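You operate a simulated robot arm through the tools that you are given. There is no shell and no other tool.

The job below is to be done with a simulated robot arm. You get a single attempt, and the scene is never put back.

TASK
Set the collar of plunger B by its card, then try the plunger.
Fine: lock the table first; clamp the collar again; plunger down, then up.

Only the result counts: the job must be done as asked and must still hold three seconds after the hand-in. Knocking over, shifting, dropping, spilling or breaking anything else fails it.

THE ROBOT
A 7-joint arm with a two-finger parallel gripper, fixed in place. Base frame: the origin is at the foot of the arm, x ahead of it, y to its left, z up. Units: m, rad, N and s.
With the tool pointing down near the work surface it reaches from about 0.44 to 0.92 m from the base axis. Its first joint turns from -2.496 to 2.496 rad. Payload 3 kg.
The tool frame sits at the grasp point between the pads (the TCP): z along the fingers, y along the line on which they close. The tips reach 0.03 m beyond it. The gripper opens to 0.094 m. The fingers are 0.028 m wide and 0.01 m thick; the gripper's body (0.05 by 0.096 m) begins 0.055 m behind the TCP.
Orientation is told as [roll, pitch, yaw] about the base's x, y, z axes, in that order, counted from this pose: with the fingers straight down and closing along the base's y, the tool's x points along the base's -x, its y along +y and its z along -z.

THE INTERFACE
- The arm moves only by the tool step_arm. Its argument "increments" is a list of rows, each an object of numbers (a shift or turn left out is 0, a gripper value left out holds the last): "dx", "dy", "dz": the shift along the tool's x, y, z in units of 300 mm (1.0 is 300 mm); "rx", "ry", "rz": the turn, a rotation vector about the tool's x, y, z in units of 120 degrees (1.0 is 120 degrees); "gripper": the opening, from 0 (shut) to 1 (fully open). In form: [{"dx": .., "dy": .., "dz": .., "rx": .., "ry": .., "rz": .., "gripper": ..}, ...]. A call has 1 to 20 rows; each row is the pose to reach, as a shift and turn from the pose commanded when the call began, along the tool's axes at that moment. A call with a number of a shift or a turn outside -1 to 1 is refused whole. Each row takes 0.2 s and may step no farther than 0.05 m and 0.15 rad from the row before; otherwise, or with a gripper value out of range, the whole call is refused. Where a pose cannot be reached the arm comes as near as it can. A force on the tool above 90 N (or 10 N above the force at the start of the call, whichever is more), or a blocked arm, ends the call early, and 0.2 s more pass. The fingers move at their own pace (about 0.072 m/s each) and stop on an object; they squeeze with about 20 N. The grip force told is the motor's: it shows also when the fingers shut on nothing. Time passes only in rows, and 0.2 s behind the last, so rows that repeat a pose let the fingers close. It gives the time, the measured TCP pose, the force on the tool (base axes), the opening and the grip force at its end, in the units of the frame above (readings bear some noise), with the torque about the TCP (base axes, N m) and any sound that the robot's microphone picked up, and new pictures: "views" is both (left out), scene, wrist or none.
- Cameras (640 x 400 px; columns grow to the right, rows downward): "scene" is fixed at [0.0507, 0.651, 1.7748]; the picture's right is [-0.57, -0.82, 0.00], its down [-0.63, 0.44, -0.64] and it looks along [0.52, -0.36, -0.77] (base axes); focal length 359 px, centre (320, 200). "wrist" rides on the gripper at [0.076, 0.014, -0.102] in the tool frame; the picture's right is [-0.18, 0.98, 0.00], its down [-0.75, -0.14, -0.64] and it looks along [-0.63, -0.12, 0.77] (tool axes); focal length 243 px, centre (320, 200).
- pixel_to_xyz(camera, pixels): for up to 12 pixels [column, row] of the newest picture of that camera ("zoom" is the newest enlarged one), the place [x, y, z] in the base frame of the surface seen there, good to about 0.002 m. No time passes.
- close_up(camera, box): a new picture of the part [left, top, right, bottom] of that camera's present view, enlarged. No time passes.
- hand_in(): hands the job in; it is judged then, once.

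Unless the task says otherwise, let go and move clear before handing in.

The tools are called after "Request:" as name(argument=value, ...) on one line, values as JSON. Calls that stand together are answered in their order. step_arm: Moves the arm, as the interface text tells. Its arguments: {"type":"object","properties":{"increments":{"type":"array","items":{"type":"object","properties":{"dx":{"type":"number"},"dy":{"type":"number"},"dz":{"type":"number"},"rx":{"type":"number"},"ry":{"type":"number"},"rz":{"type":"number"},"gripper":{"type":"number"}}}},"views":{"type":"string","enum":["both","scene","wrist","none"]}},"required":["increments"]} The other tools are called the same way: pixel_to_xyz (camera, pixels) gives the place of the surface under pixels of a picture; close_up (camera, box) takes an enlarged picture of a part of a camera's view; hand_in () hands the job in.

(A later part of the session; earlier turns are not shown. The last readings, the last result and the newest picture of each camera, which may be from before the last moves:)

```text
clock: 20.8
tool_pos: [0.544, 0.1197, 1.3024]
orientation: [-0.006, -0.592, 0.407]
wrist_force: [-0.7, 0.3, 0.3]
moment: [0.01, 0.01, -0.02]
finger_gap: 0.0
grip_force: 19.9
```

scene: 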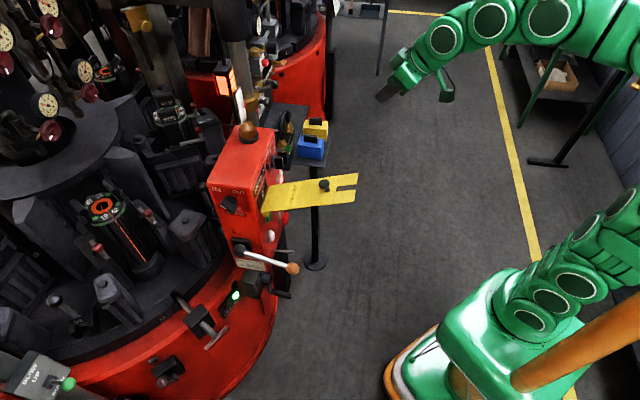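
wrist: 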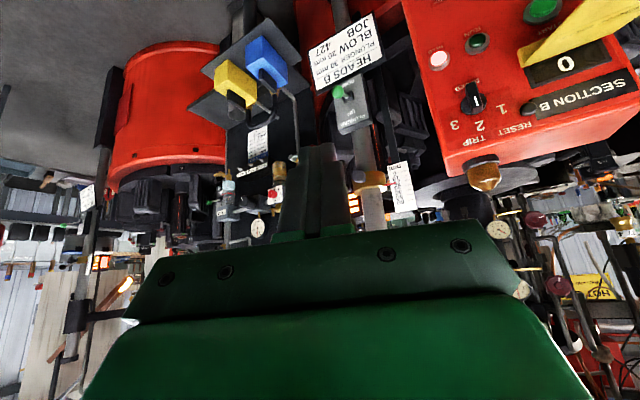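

The view is upside-down but clear: the collar, scale and valve sit around wrist (375,180). I'll zoom in there.

Request:
close_up(camera="wrist", box=[310, 60, 430, 240])

Request:
close_up(camera="wrist", box=[340, 150, 430, 215])

Request:
close_up(camera="wrist", box=[300, 10, 420, 130])

Request:
close_up(camera="wrist", box=[190, 20, 320, 250])

```text
2.22 times, centred on (370, 150) of wrist
```

zoom: 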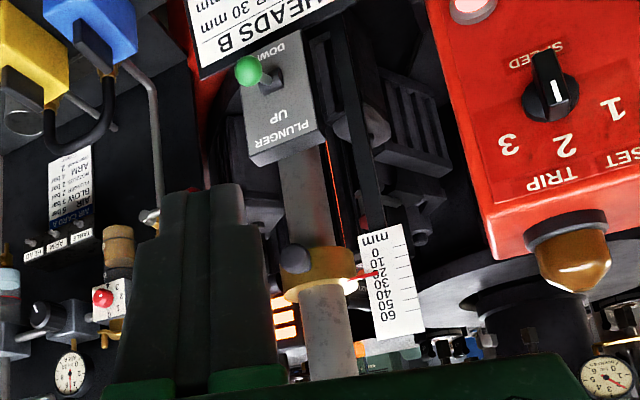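

```text
6.15 times, centred on (385, 182) of wrist
```

zoom: 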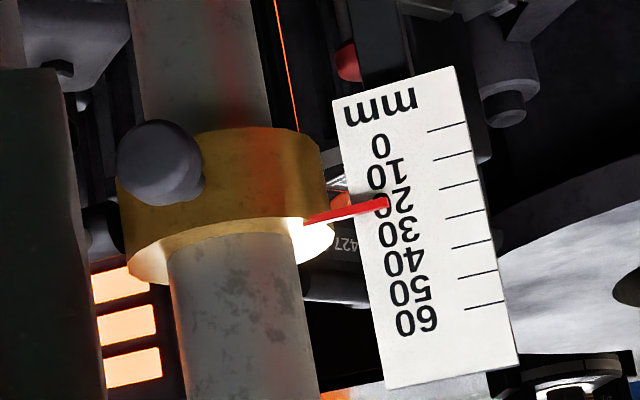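

```text
3.33 times, centred on (360, 70) of wrist
```

zoom: 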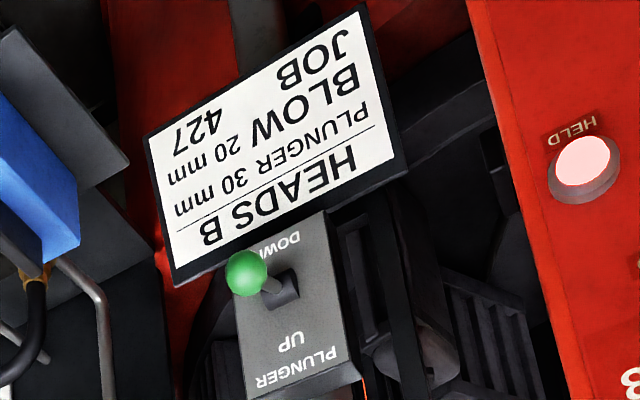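

```text
1.74 times, centred on (255, 135) of wrist
```

zoom: 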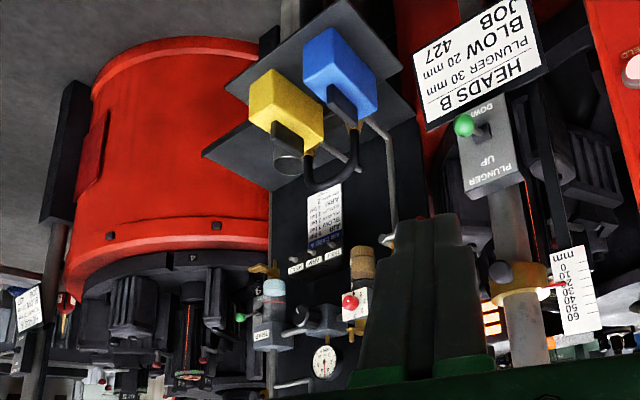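

The pointer reads 20 mm at zoom (388,203), and the card asks for plunger 30 mm, so the collar must rise 10 mm. I'll get 3D points for the collar, knob, valve, card and nearby pipework.

Request:
close_up(camera="wrist", box=[310, 60, 430, 240])

Request:
pixel_to_xyz(camera="wrist", pixels=[[366, 178], [383, 185], [375, 177], [372, 150], [373, 210], [338, 92], [352, 105], [338, 50], [395, 200], [402, 170], [398, 180], [375, 188]])

Request:
pixel_to_xyz(camera="wrist", pixels=[[278, 165], [272, 190], [257, 145], [265, 60], [235, 85], [293, 130], [228, 185], [485, 180], [300, 110], [320, 120], [292, 155], [270, 215]])

```text
2.22 times, centred on (370, 150) of wrist
```

zoom: 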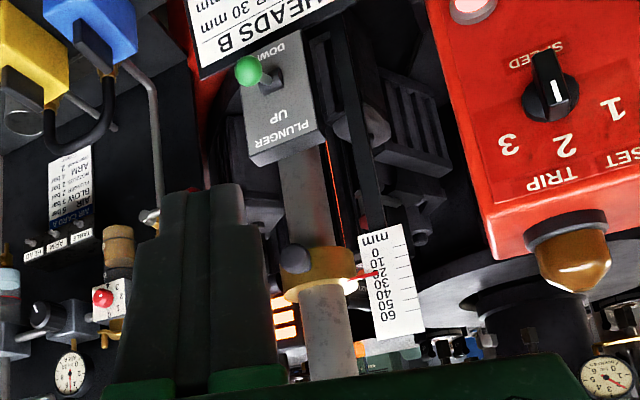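

```text
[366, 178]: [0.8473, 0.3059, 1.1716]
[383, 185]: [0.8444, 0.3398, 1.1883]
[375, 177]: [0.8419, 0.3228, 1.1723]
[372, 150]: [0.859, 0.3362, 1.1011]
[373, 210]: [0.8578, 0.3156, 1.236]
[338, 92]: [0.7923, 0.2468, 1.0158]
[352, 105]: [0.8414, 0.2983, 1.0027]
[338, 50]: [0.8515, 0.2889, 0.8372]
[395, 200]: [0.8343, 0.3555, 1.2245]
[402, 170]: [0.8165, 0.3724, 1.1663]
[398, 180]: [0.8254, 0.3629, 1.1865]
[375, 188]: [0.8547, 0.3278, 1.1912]
```

```text
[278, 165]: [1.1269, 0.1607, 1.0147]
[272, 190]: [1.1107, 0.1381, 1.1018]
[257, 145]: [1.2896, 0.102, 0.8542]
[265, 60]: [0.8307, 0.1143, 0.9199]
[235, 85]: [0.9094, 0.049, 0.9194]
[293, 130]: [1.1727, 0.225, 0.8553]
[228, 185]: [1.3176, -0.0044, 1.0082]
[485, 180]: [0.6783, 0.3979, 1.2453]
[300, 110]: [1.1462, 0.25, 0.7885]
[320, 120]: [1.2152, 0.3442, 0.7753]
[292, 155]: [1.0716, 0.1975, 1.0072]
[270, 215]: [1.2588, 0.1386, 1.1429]
```

The collar's axis is about (0.876,0.326) with the collar at z≈1.165–1.19. I'll open the gripper and move closer with more yaw to see the knob and lever between the fingers.

Request:
step_arm(increments=[{"dx": -0.048, "dy": -0.042, "dz": 0.103, "rx": -0.0225, "rz": -0.0328, "gripper": 1}, {"dx": -0.097, "dy": -0.083, "dz": 0.206, "rx": -0.045, "rz": -0.0657, "gripper": 1}, {"dx": -0.145, "dy": -0.125, "dz": 0.309, "rx": -0.0674, "rz": -0.0985, "gripper": 1}, {"dx": -0.145, "dy": -0.125, "dz": 0.309, "rx": -0.0674, "rz": -0.0985, "gripper": 1}])

Request:
close_up(camera="wrist", box=[280, 120, 420, 240])

```text
clock: 21.8
tool_pos: [0.6408, 0.1188, 1.2514]
orientation: [-0.004, -0.588, 0.654]
wrist_force: [0.4, -0.5, 0.9]
moment: [0.0, -0.01, 0.0]
finger_gap: 0.0941
grip_force: 0.0
```

scene: 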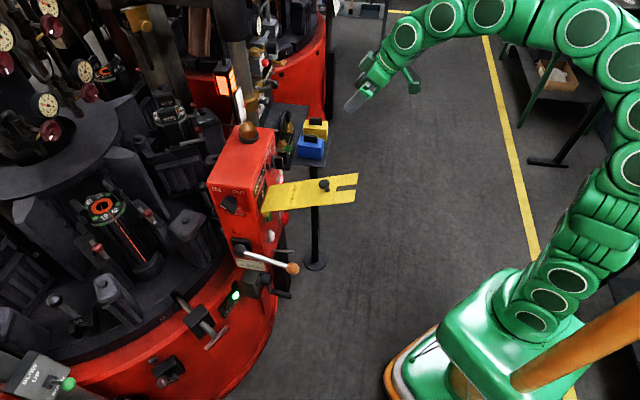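
wrist: 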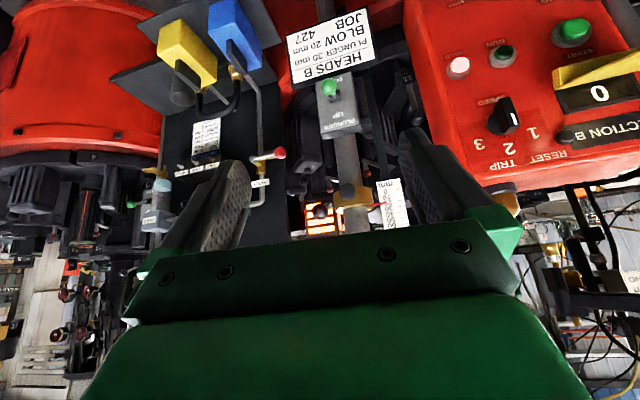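

```text
3.33 times, centred on (350, 180) of wrist
```

zoom: 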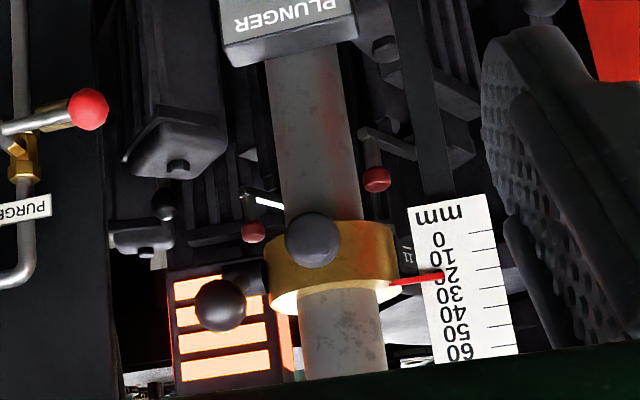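

Now visible: a knob on the front of the collar at zoom (313,240) and a ball lever at (220,305). I'll get their 3D positions.

Request:
pixel_to_xyz(camera="zoom", pixels=[[313, 240], [300, 225], [330, 255], [220, 305], [210, 295], [285, 265], [350, 265], [375, 265], [340, 340], [320, 150], [440, 276], [395, 283]])

Request:
close_up(camera="wrist", box=[315, 170, 375, 240])

Request:
close_up(camera="scene", box=[235, 80, 285, 115])

```text
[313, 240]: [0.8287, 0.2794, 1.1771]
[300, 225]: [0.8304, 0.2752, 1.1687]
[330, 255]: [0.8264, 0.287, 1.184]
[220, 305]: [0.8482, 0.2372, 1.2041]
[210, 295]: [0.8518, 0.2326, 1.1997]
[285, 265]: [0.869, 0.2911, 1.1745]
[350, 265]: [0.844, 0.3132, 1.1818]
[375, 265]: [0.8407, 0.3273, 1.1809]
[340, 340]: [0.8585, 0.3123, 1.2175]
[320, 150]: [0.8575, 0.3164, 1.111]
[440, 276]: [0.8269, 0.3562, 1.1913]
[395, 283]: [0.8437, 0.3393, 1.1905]
```

```text
5.71 times, centred on (345, 205) of wrist
```

zoom: 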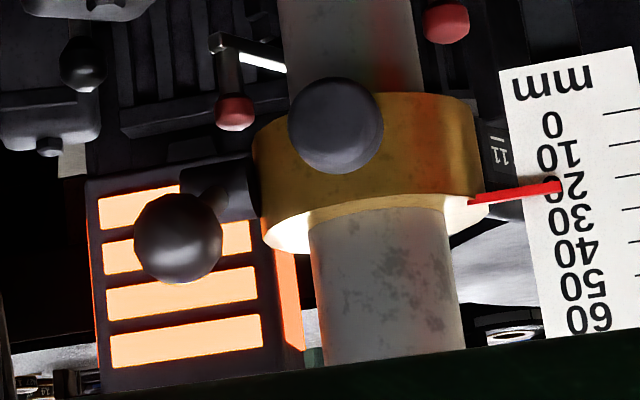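

```text
11.43 times, centred on (260, 98) of scene
```

zoom: 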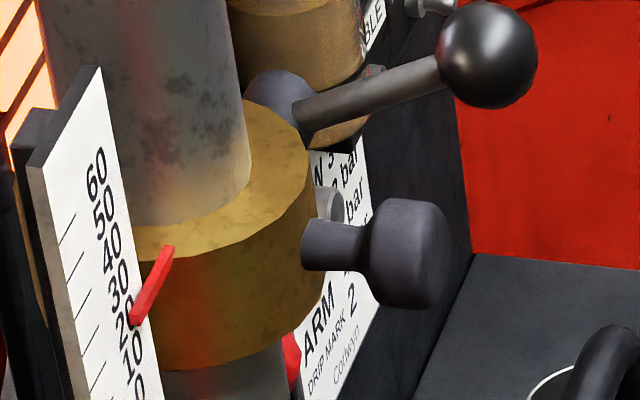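

The front knob faces along (-0.71,-0.71) from the collar axis near (0.874,0.324). I'll measure the ball lever's boss, shaft and ball in the scene zoom.

Request:
pixel_to_xyz(camera="zoom", pixels=[[280, 85], [265, 85], [305, 100], [310, 125], [350, 105], [400, 88], [430, 78], [485, 50], [325, 245], [385, 240], [420, 240], [170, 250]])

```text
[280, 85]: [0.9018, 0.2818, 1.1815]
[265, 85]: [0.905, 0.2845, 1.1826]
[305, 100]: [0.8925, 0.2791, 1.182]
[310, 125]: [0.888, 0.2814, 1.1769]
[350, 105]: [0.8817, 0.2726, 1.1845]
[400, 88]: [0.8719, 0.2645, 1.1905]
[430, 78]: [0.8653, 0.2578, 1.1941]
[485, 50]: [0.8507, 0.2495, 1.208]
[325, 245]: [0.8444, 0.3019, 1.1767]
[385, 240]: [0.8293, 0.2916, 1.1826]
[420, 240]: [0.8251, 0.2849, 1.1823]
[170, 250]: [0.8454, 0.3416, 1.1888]
```

The lever boss is near (0.893,0.28,1.176) and the ball near (0.853,0.246,1.199). I'll swing the camera around to the −y side to see the lever axis and the clamp.

Request:
step_arm(increments=[{"dx": -0.048, "dy": -0.103, "dz": 0.039, "rx": -0.0288, "rz": -0.043}, {"dx": -0.096, "dy": -0.206, "dz": 0.077, "rx": -0.0575, "rz": -0.086}, {"dx": -0.143, "dy": -0.308, "dz": 0.116, "rx": -0.0863, "rz": -0.129}, {"dx": -0.191, "dy": -0.411, "dz": 0.155, "rx": -0.115, "rz": -0.172}, {"dx": -0.239, "dy": -0.514, "dz": 0.193, "rx": -0.1438, "rz": -0.215}, {"dx": -0.287, "dy": -0.617, "dz": 0.232, "rx": -0.1726, "rz": -0.258}, {"dx": -0.287, "dy": -0.617, "dz": 0.232, "rx": -0.1726, "rz": -0.258}])

Request:
close_up(camera="wrist", box=[280, 110, 420, 240])

```text
clock: 23.4
tool_pos: [0.8287, 0.0448, 1.2263]
orientation: [-0.002, -0.587, 1.305]
wrist_force: [0.0, -0.8, -0.3]
moment: [-0.01, 0.03, 0.0]
finger_gap: 0.094
grip_force: 0.1
out of reach, approached as far as the arm can: row 6, 7
```

scene: 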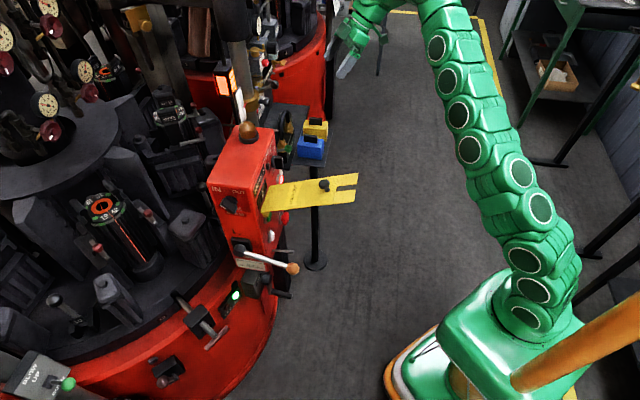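
wrist: 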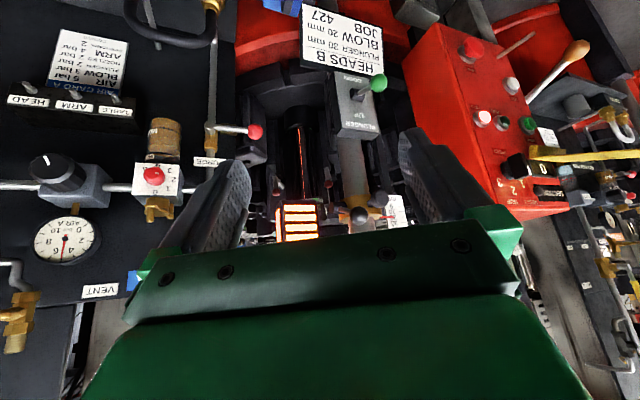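

```text
3.08 times, centred on (350, 175) of wrist
```

zoom: 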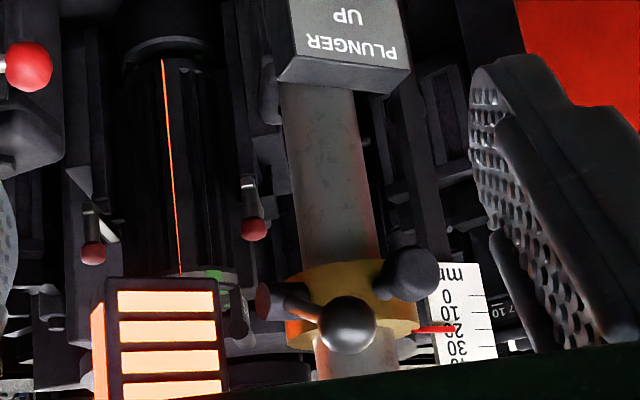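

From this side the lever runs from a boss at zoom (270,300) to the ball at (348,322). I'll zoom in.

Request:
close_up(camera="wrist", box=[325, 180, 405, 230])

Request:
close_up(camera="wrist", box=[300, 10, 420, 150])

```text
8.00 times, centred on (365, 205) of wrist
```

zoom: 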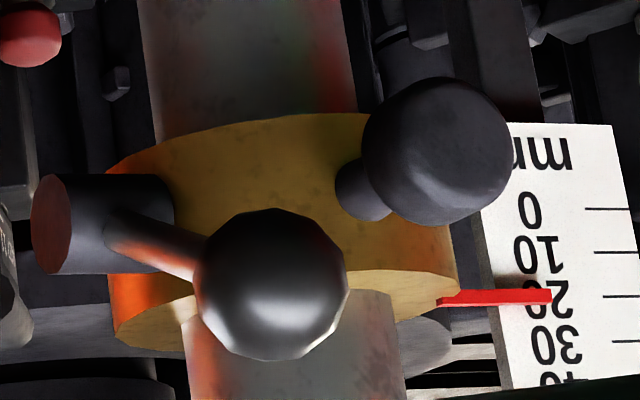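

```text
2.86 times, centred on (360, 80) of wrist
```

zoom: 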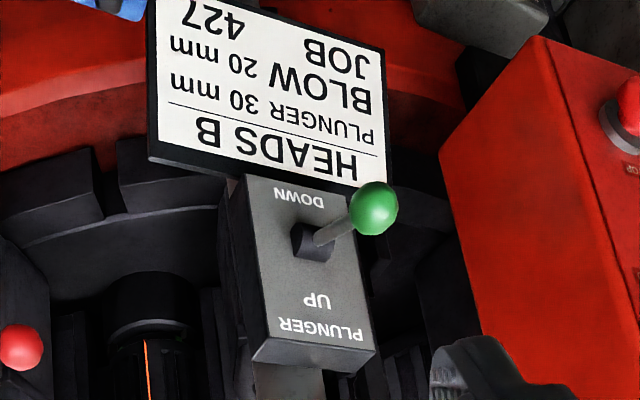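

The boss sticks out sideways from the collar, with the lever shaft running from it to the ball. I'll measure more points in this view.

Request:
close_up(camera="wrist", box=[325, 180, 405, 230])

Request:
pixel_to_xyz(camera="zoom", pixels=[[48, 225], [60, 200], [45, 250], [100, 200], [150, 195], [90, 255], [130, 230], [170, 245], [270, 285], [260, 190], [430, 150], [360, 190]])

```text
8.00 times, centred on (365, 205) of wrist
```

zoom: 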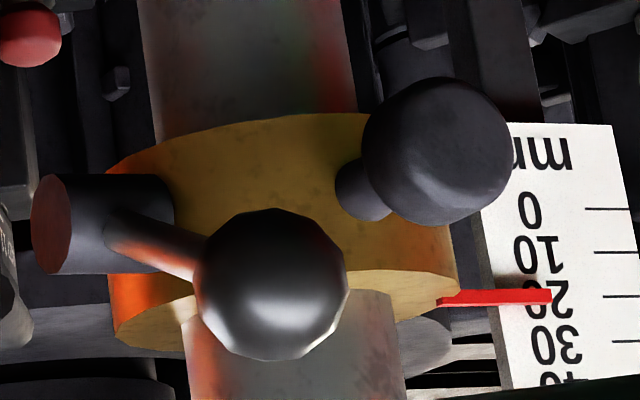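

```text
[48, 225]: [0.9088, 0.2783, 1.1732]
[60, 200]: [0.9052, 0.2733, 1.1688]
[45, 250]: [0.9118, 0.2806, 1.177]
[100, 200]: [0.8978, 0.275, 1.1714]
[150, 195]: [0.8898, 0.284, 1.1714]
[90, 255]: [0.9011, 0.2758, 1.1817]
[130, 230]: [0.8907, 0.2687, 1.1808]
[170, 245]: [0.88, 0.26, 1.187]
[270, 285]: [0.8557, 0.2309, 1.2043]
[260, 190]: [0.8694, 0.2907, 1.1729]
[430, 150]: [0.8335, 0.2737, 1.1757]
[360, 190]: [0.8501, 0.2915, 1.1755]
```

The geometry is clear: the boss axis points along (0.71,-0.71), and the lever rises about 21° to the ball, centred near (0.8585,0.2433,1.202). I'll move to a pre-grasp pose in front of the ball with yaw 0.785 and a half-open gripper.

Request:
step_arm(increments=[{"dx": -0.083, "dy": 0.031, "dz": 0.02, "rx": 0.0229, "rz": 0.0345, "gripper": 0.383}, {"dx": -0.165, "dy": 0.061, "dz": 0.04, "rx": 0.0458, "rz": 0.0689, "gripper": 0.383}, {"dx": -0.248, "dy": 0.092, "dz": 0.061, "rx": 0.0688, "rz": 0.1034, "gripper": 0.383}, {"dx": -0.33, "dy": 0.123, "dz": 0.081, "rx": 0.0917, "rz": 0.1379, "gripper": 0.383}, {"dx": -0.413, "dy": 0.153, "dz": 0.101, "rx": 0.1146, "rz": 0.1723, "gripper": 0.383}, {"dx": -0.495, "dy": 0.184, "dz": 0.121, "rx": 0.1375, "rz": 0.2068, "gripper": 0.383}, {"dx": -0.495, "dy": 0.184, "dz": 0.121, "rx": 0.1375, "rz": 0.2068, "gripper": 0.383}])

Request:
close_up(camera="wrist", box=[280, 110, 420, 240])

```text
clock: 25.0
tool_pos: [0.8137, 0.1976, 1.2776]
orientation: [0.0, -0.585, 0.78]
wrist_force: [-0.5, 0.1, -0.6]
moment: [0.04, -0.01, 0.02]
finger_gap: 0.0361
grip_force: 0.0
```

scene: 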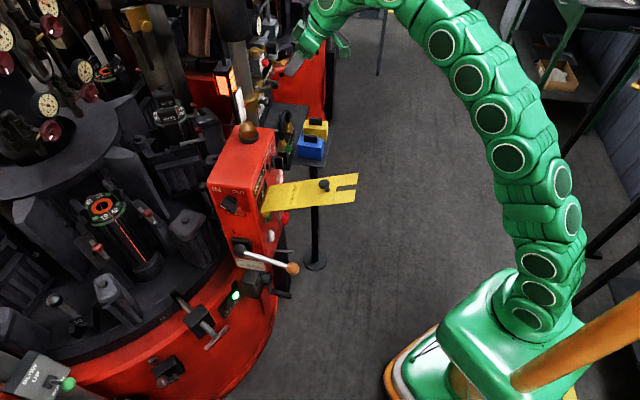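
wrist: 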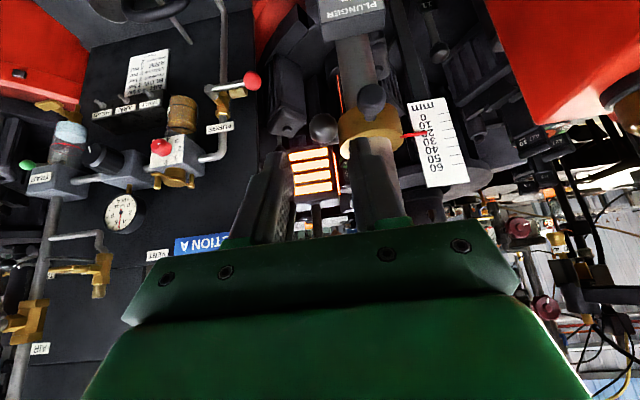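

```text
3.08 times, centred on (350, 175) of wrist
```

zoom: 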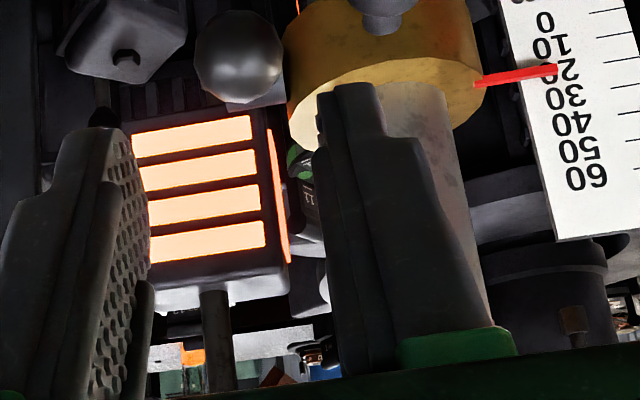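

The ball sits between the fingers at zoom (240,55). I'll re-measure the ball from here, then advance.

Request:
pixel_to_xyz(camera="zoom", pixels=[[238, 57], [225, 40], [255, 75], [378, 8], [520, 75], [400, 50]])

```text
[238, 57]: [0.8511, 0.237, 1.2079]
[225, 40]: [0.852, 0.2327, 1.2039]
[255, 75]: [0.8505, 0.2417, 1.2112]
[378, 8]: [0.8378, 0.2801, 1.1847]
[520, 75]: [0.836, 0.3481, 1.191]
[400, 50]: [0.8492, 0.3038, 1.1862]
```

The ball centre is confirmed at (0.8586,0.2435,1.2015). I'll advance so the ball sits between the finger pads.

Request:
step_arm(increments=[{"dx": -0.038, "dy": 0.004, "dz": 0.05}, {"dx": -0.038, "dy": 0.004, "dz": 0.15}, {"dx": -0.038, "dy": 0.004, "dz": 0.24}, {"dx": -0.038, "dy": 0.004, "dz": 0.29}, {"dx": -0.038, "dy": 0.004, "dz": 0.29}])

Request:
close_up(camera="wrist", box=[250, 100, 410, 240])

Request:
close_up(camera="scene", box=[225, 60, 325, 130])

```text
clock: 26.2
tool_pos: [0.8541, 0.2385, 1.2125]
orientation: [-0.001, -0.589, 0.783]
wrist_force: [-0.8, 0.3, -0.4]
moment: [0.0, 0.01, 0.0]
finger_gap: 0.0357
grip_force: 0.1
```

scene: 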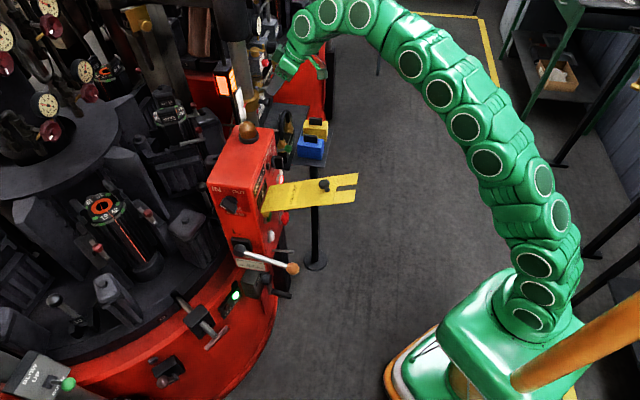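
wrist: 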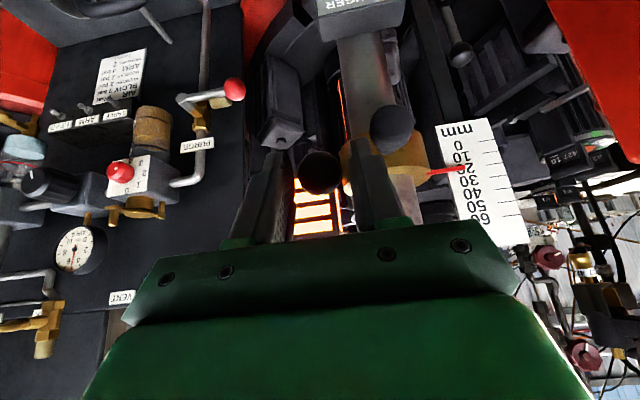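

```text
2.86 times, centred on (330, 170) of wrist
```

zoom: 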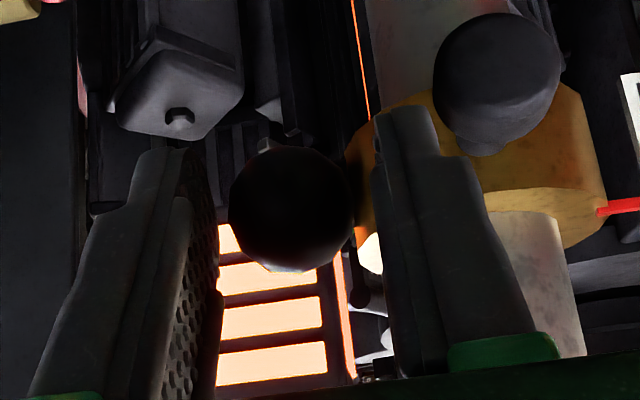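

```text
5.71 times, centred on (275, 95) of scene
```

zoom: 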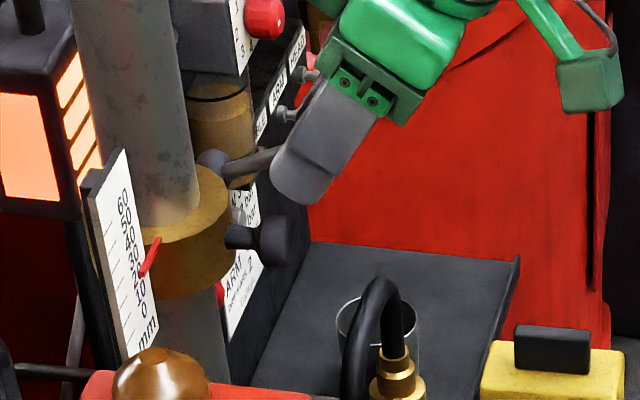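

The ball is between the fingers at zoom (290,210). I'll close on it.

Request:
step_arm(increments=[{"gripper": 0.1}, {"gripper": 0.1}, {"gripper": 0.1}], views="wrist")

```text
clock: 27.0
tool_pos: [0.8529, 0.2391, 1.2129]
orientation: [-0.002, -0.588, 0.782]
wrist_force: [2.1, 0.8, 2.3]
moment: [0.11, -0.1, -0.02]
finger_gap: 0.0252
grip_force: 44.7
```

wrist: 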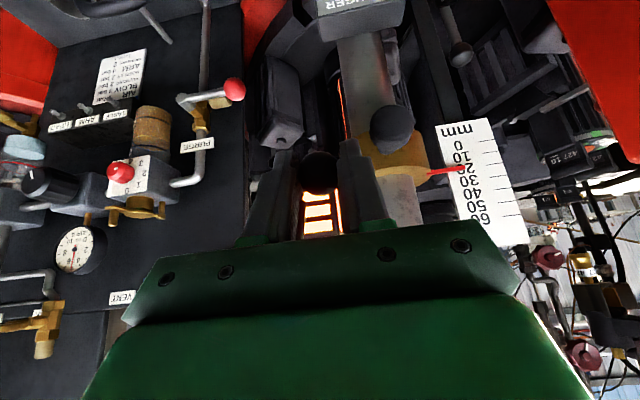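

The gripper holds the ball (gap 25 mm). I'll try a small swing downward, the counter-clockwise direction that normally loosens a clamp, and read the force.

Request:
step_arm(increments=[{"dx": 0.006, "dz": 0.0044}, {"dx": 0.012, "dz": 0.0088}, {"dx": 0.012, "dz": 0.0088}], views="none")

```text
clock: 27.8
tool_pos: [0.8525, 0.2372, 1.2084]
orientation: [-0.003, -0.588, 0.781]
wrist_force: [5.5, 2.2, 17.9]
moment: [0.89, -0.95, -0.04]
finger_gap: 0.0252
grip_force: 45.3
```

A downward move gave 18 N of resistance. I'll return and try the opposite direction for comparison.

Request:
step_arm(increments=[{"dx": -0.012, "dz": -0.0088}, {"dx": -0.012, "dz": -0.0088}], views="none")

Request:
step_arm(increments=[{"dx": -0.006, "dz": -0.0044}, {"dx": -0.012, "dz": -0.0088}, {"dx": -0.012, "dz": -0.0088}], views="none")

```text
clock: 28.4
tool_pos: [0.8531, 0.2384, 1.2098]
orientation: [0.0, -0.582, 0.781]
wrist_force: [-17.0, -8.6, -8.8]
moment: [-0.92, 1.0, 0.07]
finger_gap: 0.0253
grip_force: 45.2
```

```text
clock: 29.2
tool_pos: [0.855, 0.2402, 1.2142]
orientation: [-0.001, -0.586, 0.78]
wrist_force: [-7.5, -9.3, -31.1]
moment: [-0.27, 0.33, -0.04]
finger_gap: 0.0254
grip_force: 44.8
```

The upward direction resists more (31 N) than the downward one (18 N). I'll go back down and further, watching the lever.

Request:
step_arm(increments=[{"dx": 0.006, "dz": 0.0044}, {"dx": 0.012, "dz": 0.0088}, {"dx": 0.018, "dz": 0.0132}, {"dx": 0.024, "dz": 0.0176}, {"dx": 0.036, "dz": 0.0264}, {"dx": 0.036, "dz": 0.0264}])

Request:
close_up(camera="scene", box=[235, 75, 295, 115])

Request:
close_up(camera="wrist", box=[250, 100, 410, 240])

```text
clock: 30.6
tool_pos: [0.8499, 0.236, 1.2033]
orientation: [-0.002, -0.589, 0.782]
wrist_force: [8.4, -0.3, 17.4]
moment: [0.87, -0.97, -0.06]
finger_gap: 0.0251
grip_force: 45.1
```

scene: 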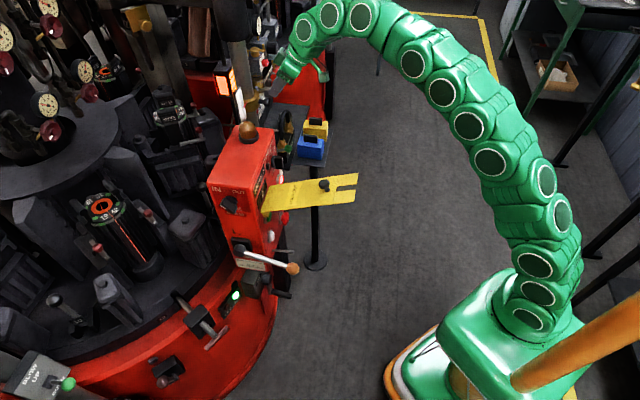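
wrist: 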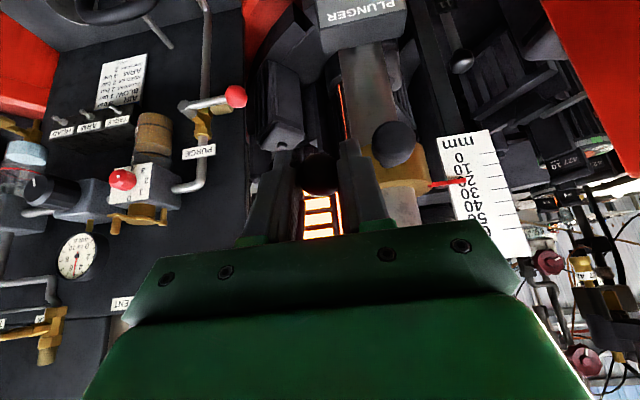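

```text
10.00 times, centred on (265, 95) of scene
```

zoom: 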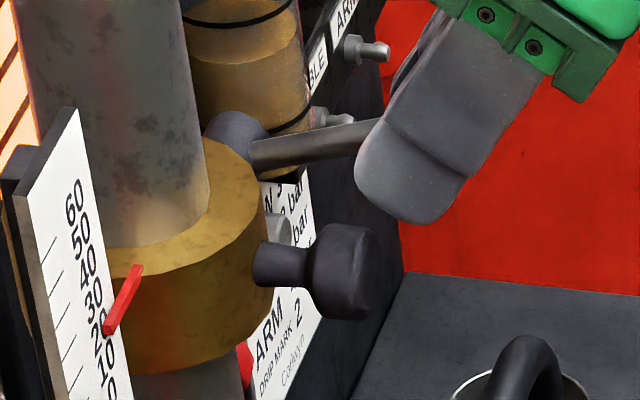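

```text
2.86 times, centred on (330, 170) of wrist
```

zoom: 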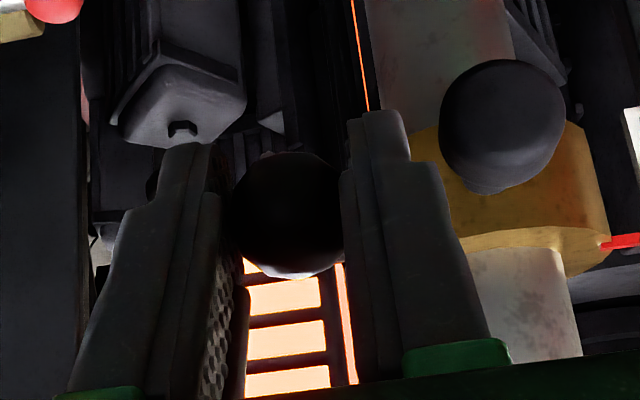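

The lever is rotating downward with a steady drag of about 17 N, and the ball stays in the grip. I'll follow the arc further down.

Request:
step_arm(increments=[{"dx": 0.011, "dz": 0.012}, {"dx": 0.022, "dz": 0.0235}, {"dx": 0.03, "dz": 0.033}, {"dx": 0.0367, "dz": 0.0433}, {"dx": 0.046, "dz": 0.06}, {"dx": 0.055, "dz": 0.0757}, {"dx": 0.055, "dz": 0.0757}])

Request:
close_up(camera="scene", box=[235, 75, 295, 115])

```text
clock: 32.1
tool_pos: [0.8139, 0.3337, 1.2407]
orientation: [0.332, -0.758, 0.633]
wrist_force: [-9.1, 2.8, 14.5]
moment: [-0.92, -0.1, -0.57]
finger_gap: 0.0093
grip_force: 0.1
stopped in row 7: the force on the tool passed its limit at 222 N (the readings are from after the stop); the commanded pose is now the measured one
```

scene: 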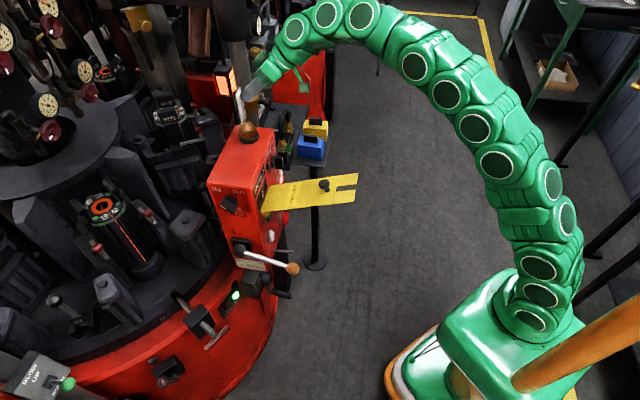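
wrist: 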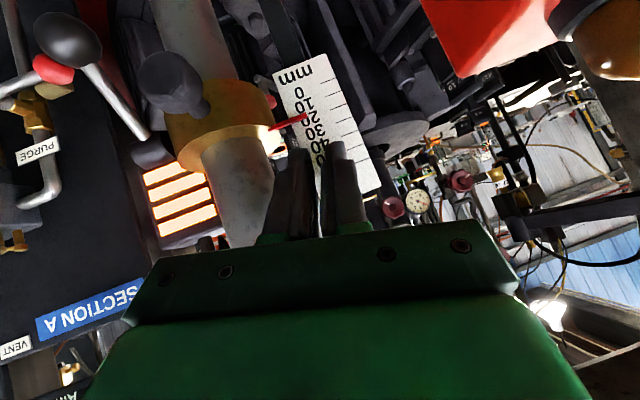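

```text
10.00 times, centred on (265, 95) of scene
```

zoom: 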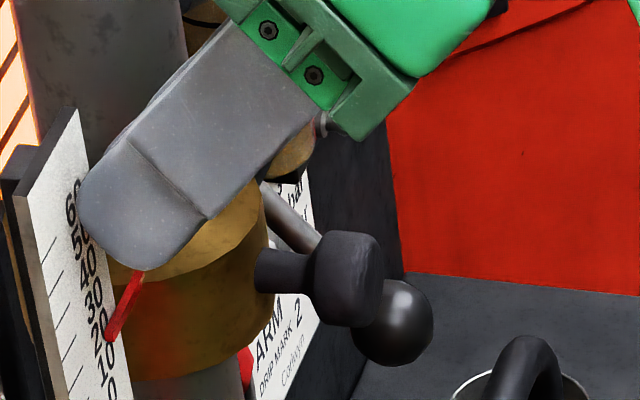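

The grip slipped: the lever snapped down and the arm jumped beside the scale plate, with fingertips now near (0.824,0.353,1.22). The scale and collar look intact with the pointer still at 20, so I'll retract gently straight back along the fingers.

Request:
step_arm(increments=[{"dz": -0.02}, {"dz": -0.05}, {"dz": -0.1}, {"dz": -0.18}, {"dz": -0.28}, {"dz": -0.4}, {"dz": -0.4}])

Request:
close_up(camera="wrist", box=[150, 0, 390, 240])

Request:
close_up(camera="scene", box=[235, 75, 295, 115])

Request:
close_up(camera="scene", box=[200, 60, 360, 170])

```text
clock: 33.7
tool_pos: [0.7764, 0.2539, 1.3219]
orientation: [0.333, -0.753, 0.63]
wrist_force: [-0.8, 0.6, 0.2]
moment: [-0.03, 0.03, 0.03]
finger_gap: 0.0095
grip_force: 0.0
```

scene: 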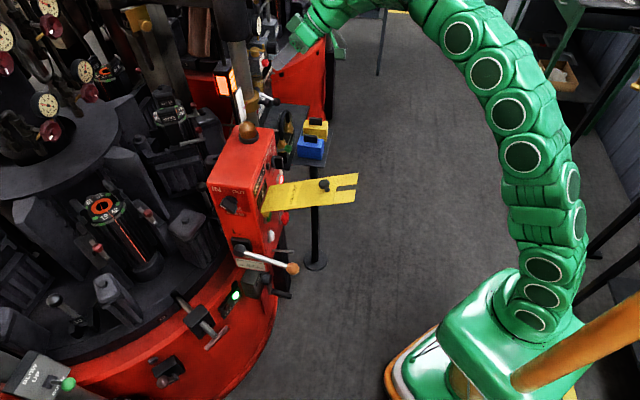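
wrist: 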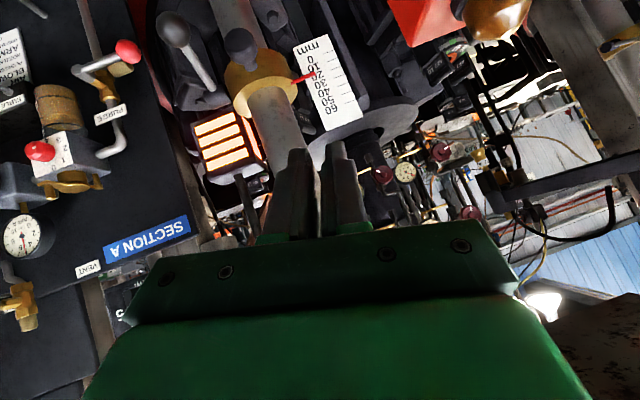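

```text
1.67 times, centred on (270, 120) of wrist
```

zoom: 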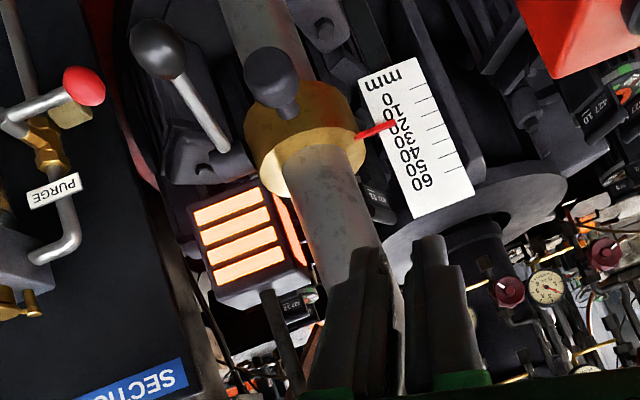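

```text
10.00 times, centred on (265, 95) of scene
```

zoom: 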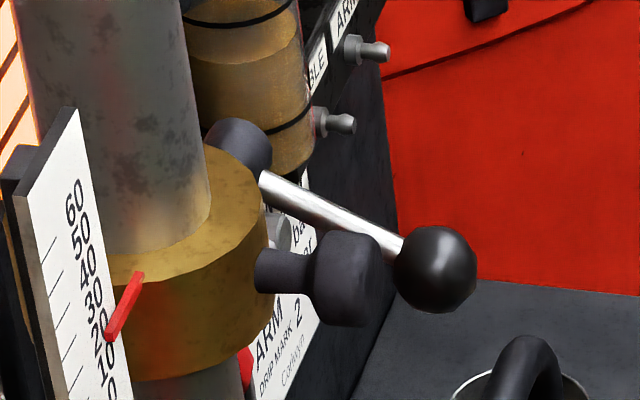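

```text
3.64 times, centred on (280, 115) of scene
```

zoom: 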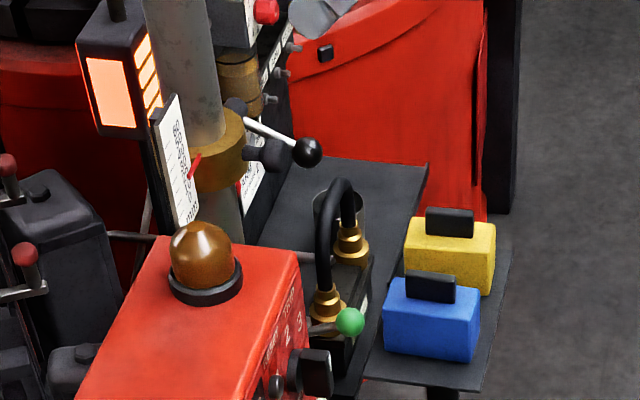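

Nothing looks damaged; the lever has stayed down (unclamped) with its ball at scene zoom (435,270), and the pointer is still at 20. I'll restore a clean orientation in line with the knob, with a narrow opening.

Request:
step_arm(increments=[{"dx": 0.034, "dy": -0.027, "dz": 0.004, "rx": 0.0375, "ry": 0.0278, "rz": -0.0145, "gripper": 0.36}, {"dx": 0.068, "dy": -0.054, "dz": 0.008, "rx": 0.0749, "ry": 0.0557, "rz": -0.0289, "gripper": 0.36}, {"dx": 0.102, "dy": -0.081, "dz": 0.013, "rx": 0.1124, "ry": 0.0835, "rz": -0.0434, "gripper": 0.36}, {"dx": 0.102, "dy": -0.081, "dz": 0.013, "rx": 0.1124, "ry": 0.0835, "rz": -0.0434, "gripper": 0.36}])

Request:
close_up(camera="wrist", box=[270, 90, 430, 230])

```text
clock: 34.7
tool_pos: [0.7787, 0.2286, 1.2898]
orientation: [0.004, -0.593, 0.78]
wrist_force: [0.7, -1.3, 0.0]
moment: [0.0, 0.02, -0.01]
finger_gap: 0.0339
grip_force: 0.0
```

scene: 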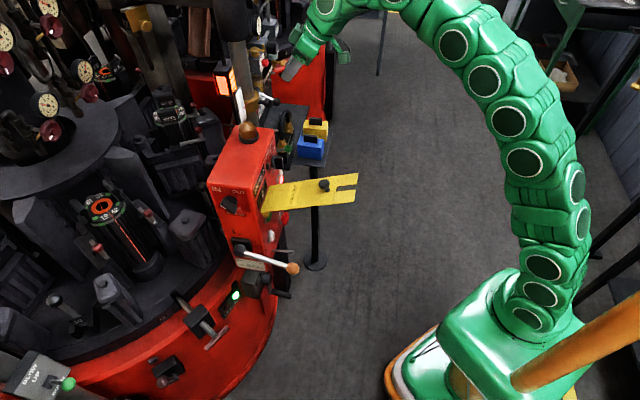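
wrist: 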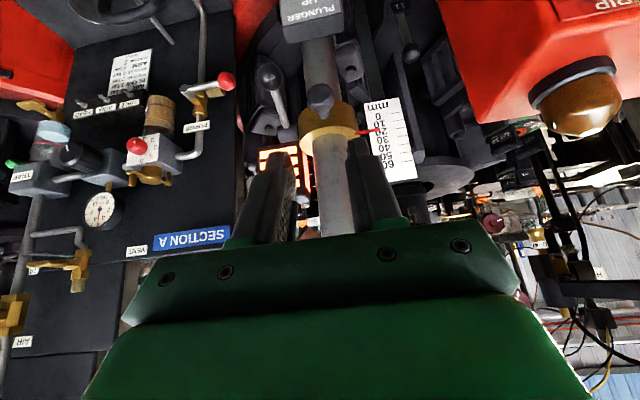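

```text
2.86 times, centred on (350, 160) of wrist
```

zoom: 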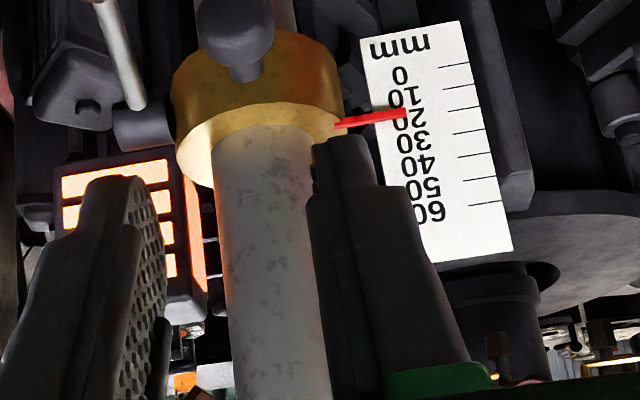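

The knob is centred between the fingers, and the ball hangs lower-left at wrist (270,75). I'll measure both.

Request:
pixel_to_xyz(camera="wrist", pixels=[[270, 75], [275, 95], [282, 115], [320, 95], [316, 100], [325, 102], [320, 112], [310, 125], [330, 127], [345, 130], [380, 130], [370, 131]])

Request:
close_up(camera="wrist", box=[240, 50, 360, 140])

```text
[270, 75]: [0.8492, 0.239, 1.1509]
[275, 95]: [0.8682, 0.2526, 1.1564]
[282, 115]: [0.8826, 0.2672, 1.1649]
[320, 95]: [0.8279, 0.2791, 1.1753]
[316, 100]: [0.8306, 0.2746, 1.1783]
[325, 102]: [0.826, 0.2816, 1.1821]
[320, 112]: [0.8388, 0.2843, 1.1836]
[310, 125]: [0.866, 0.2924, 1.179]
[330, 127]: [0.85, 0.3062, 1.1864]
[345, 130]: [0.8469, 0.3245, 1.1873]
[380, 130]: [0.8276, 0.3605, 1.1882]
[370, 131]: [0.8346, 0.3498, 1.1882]
```

```text
4.44 times, centred on (300, 95) of wrist
```

zoom: 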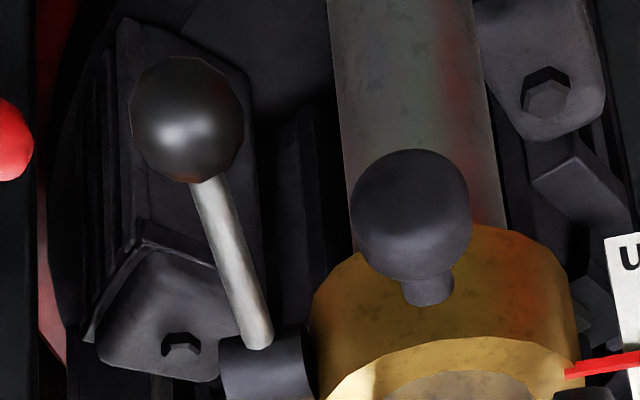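

The ball now sits at (0.857,0.243,1.143), symmetrical below the boss, and the knob centre is on the expected line. I'll advance to straddle the knob, pausing just before.

Request:
step_arm(increments=[{"dx": -0.005, "dy": 0.002, "dz": 0.12}, {"dx": -0.005, "dy": 0.002, "dz": 0.24}, {"dx": -0.005, "dy": 0.002, "dz": 0.33}, {"dx": -0.005, "dy": 0.002, "dz": 0.33}], views="wrist")

Request:
close_up(camera="wrist", box=[240, 80, 420, 230])

Request:
close_up(camera="scene", box=[235, 75, 295, 115])

```text
clock: 35.7
tool_pos: [0.818, 0.2702, 1.2081]
orientation: [0.004, -0.596, 0.78]
wrist_force: [-0.1, 0.5, -0.2]
moment: [0.05, 0.0, 0.02]
finger_gap: 0.0338
grip_force: 0.0
```

wrist: 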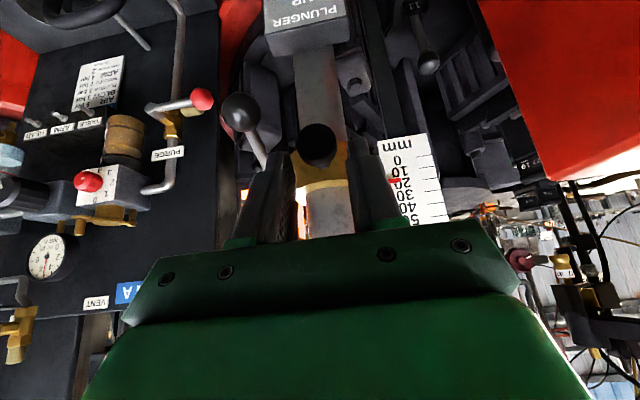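

```text
2.67 times, centred on (330, 155) of wrist
```

zoom: 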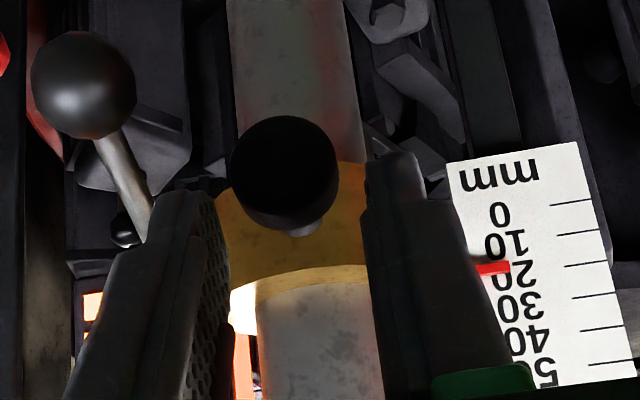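

```text
10.00 times, centred on (265, 95) of scene
```

zoom: 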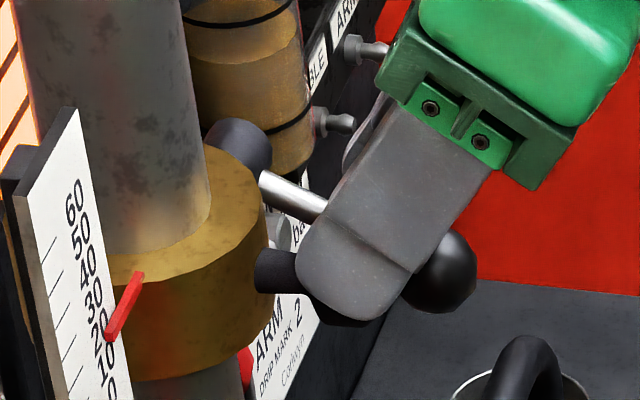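

The knob is between the pads with slight bias to the left. I'll make a 1.5 mm correction, go the last 25 mm and close.

Request:
step_arm(increments=[{"dy": -0.005, "dz": 0.04}, {"dy": -0.005, "dz": 0.085}, {"dy": -0.005, "dz": 0.085}, {"dy": -0.005, "dz": 0.085, "gripper": 0.15}, {"dy": -0.005, "dz": 0.085, "gripper": 0.15}, {"dy": -0.005, "dz": 0.085, "gripper": 0.15}], views="wrist")

Request:
close_up(camera="wrist", box=[240, 80, 420, 230])

Request:
close_up(camera="scene", box=[235, 75, 295, 115])

```text
clock: 37.1
tool_pos: [0.8294, 0.2785, 1.1873]
orientation: [0.003, -0.594, 0.781]
wrist_force: [-6.7, 2.4, -5.7]
moment: [0.0, 0.09, 0.05]
finger_gap: 0.0252
grip_force: 44.7
```

wrist: 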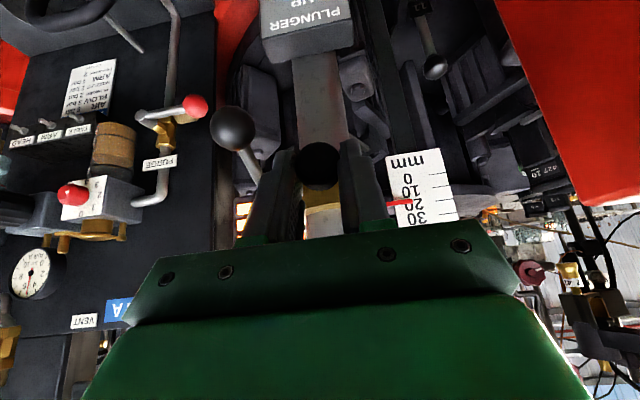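

```text
2.67 times, centred on (330, 155) of wrist
```

zoom: 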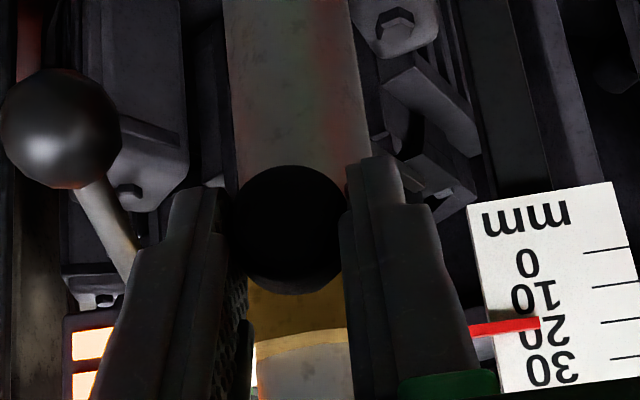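

```text
10.00 times, centred on (265, 95) of scene
```

zoom: 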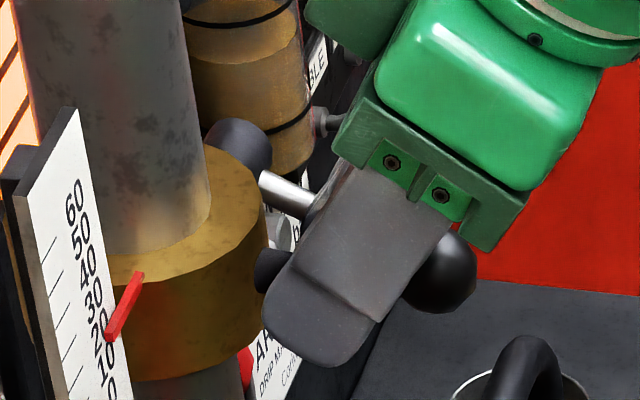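

The knob is held (gap 25 mm). I'll lift 4 mm first and check that the collar follows.

Request:
step_arm(increments=[{"dx": -0.0037, "dz": -0.0055}, {"dx": -0.0075, "dz": -0.011}, {"dx": -0.0075, "dz": -0.011}], views="wrist")

Request:
close_up(camera="wrist", box=[340, 130, 480, 230])

Request:
close_up(camera="scene", box=[235, 85, 265, 120])

```text
clock: 37.9
tool_pos: [0.8278, 0.2799, 1.1902]
orientation: [0.004, -0.595, 0.781]
wrist_force: [-7.9, 9.8, -12.0]
moment: [-0.82, 1.09, 0.17]
finger_gap: 0.0253
grip_force: 44.8
```

wrist: 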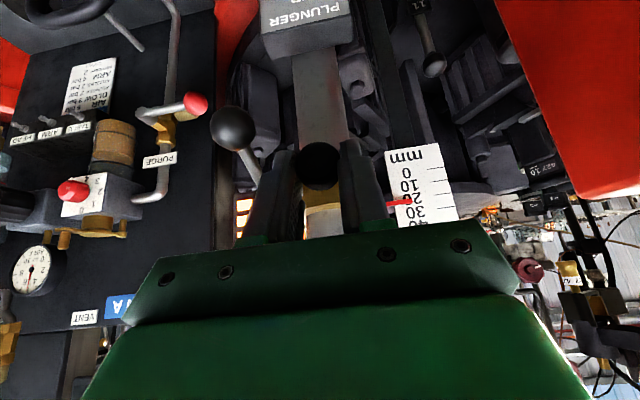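

```text
4.00 times, centred on (410, 180) of wrist
```

zoom: 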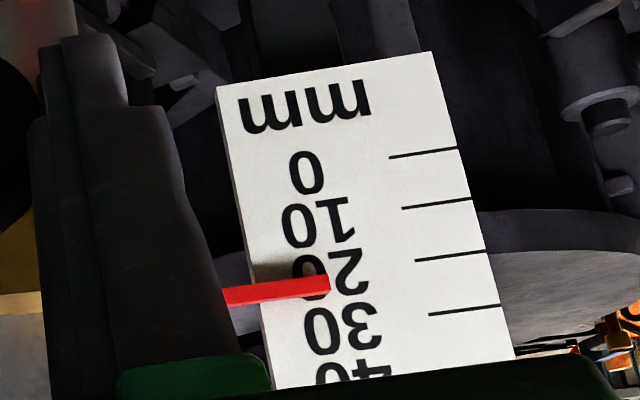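

```text
11.43 times, centred on (250, 102) of scene
```

zoom: 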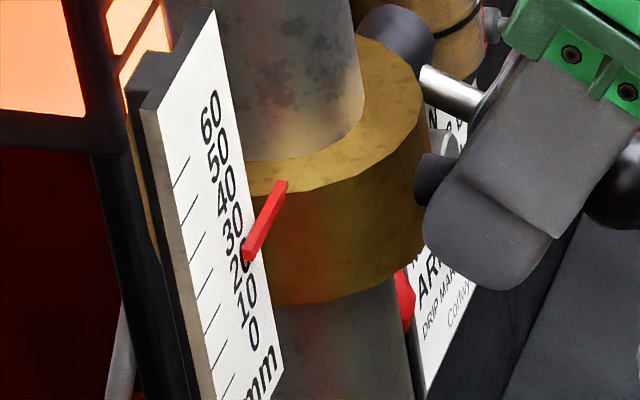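

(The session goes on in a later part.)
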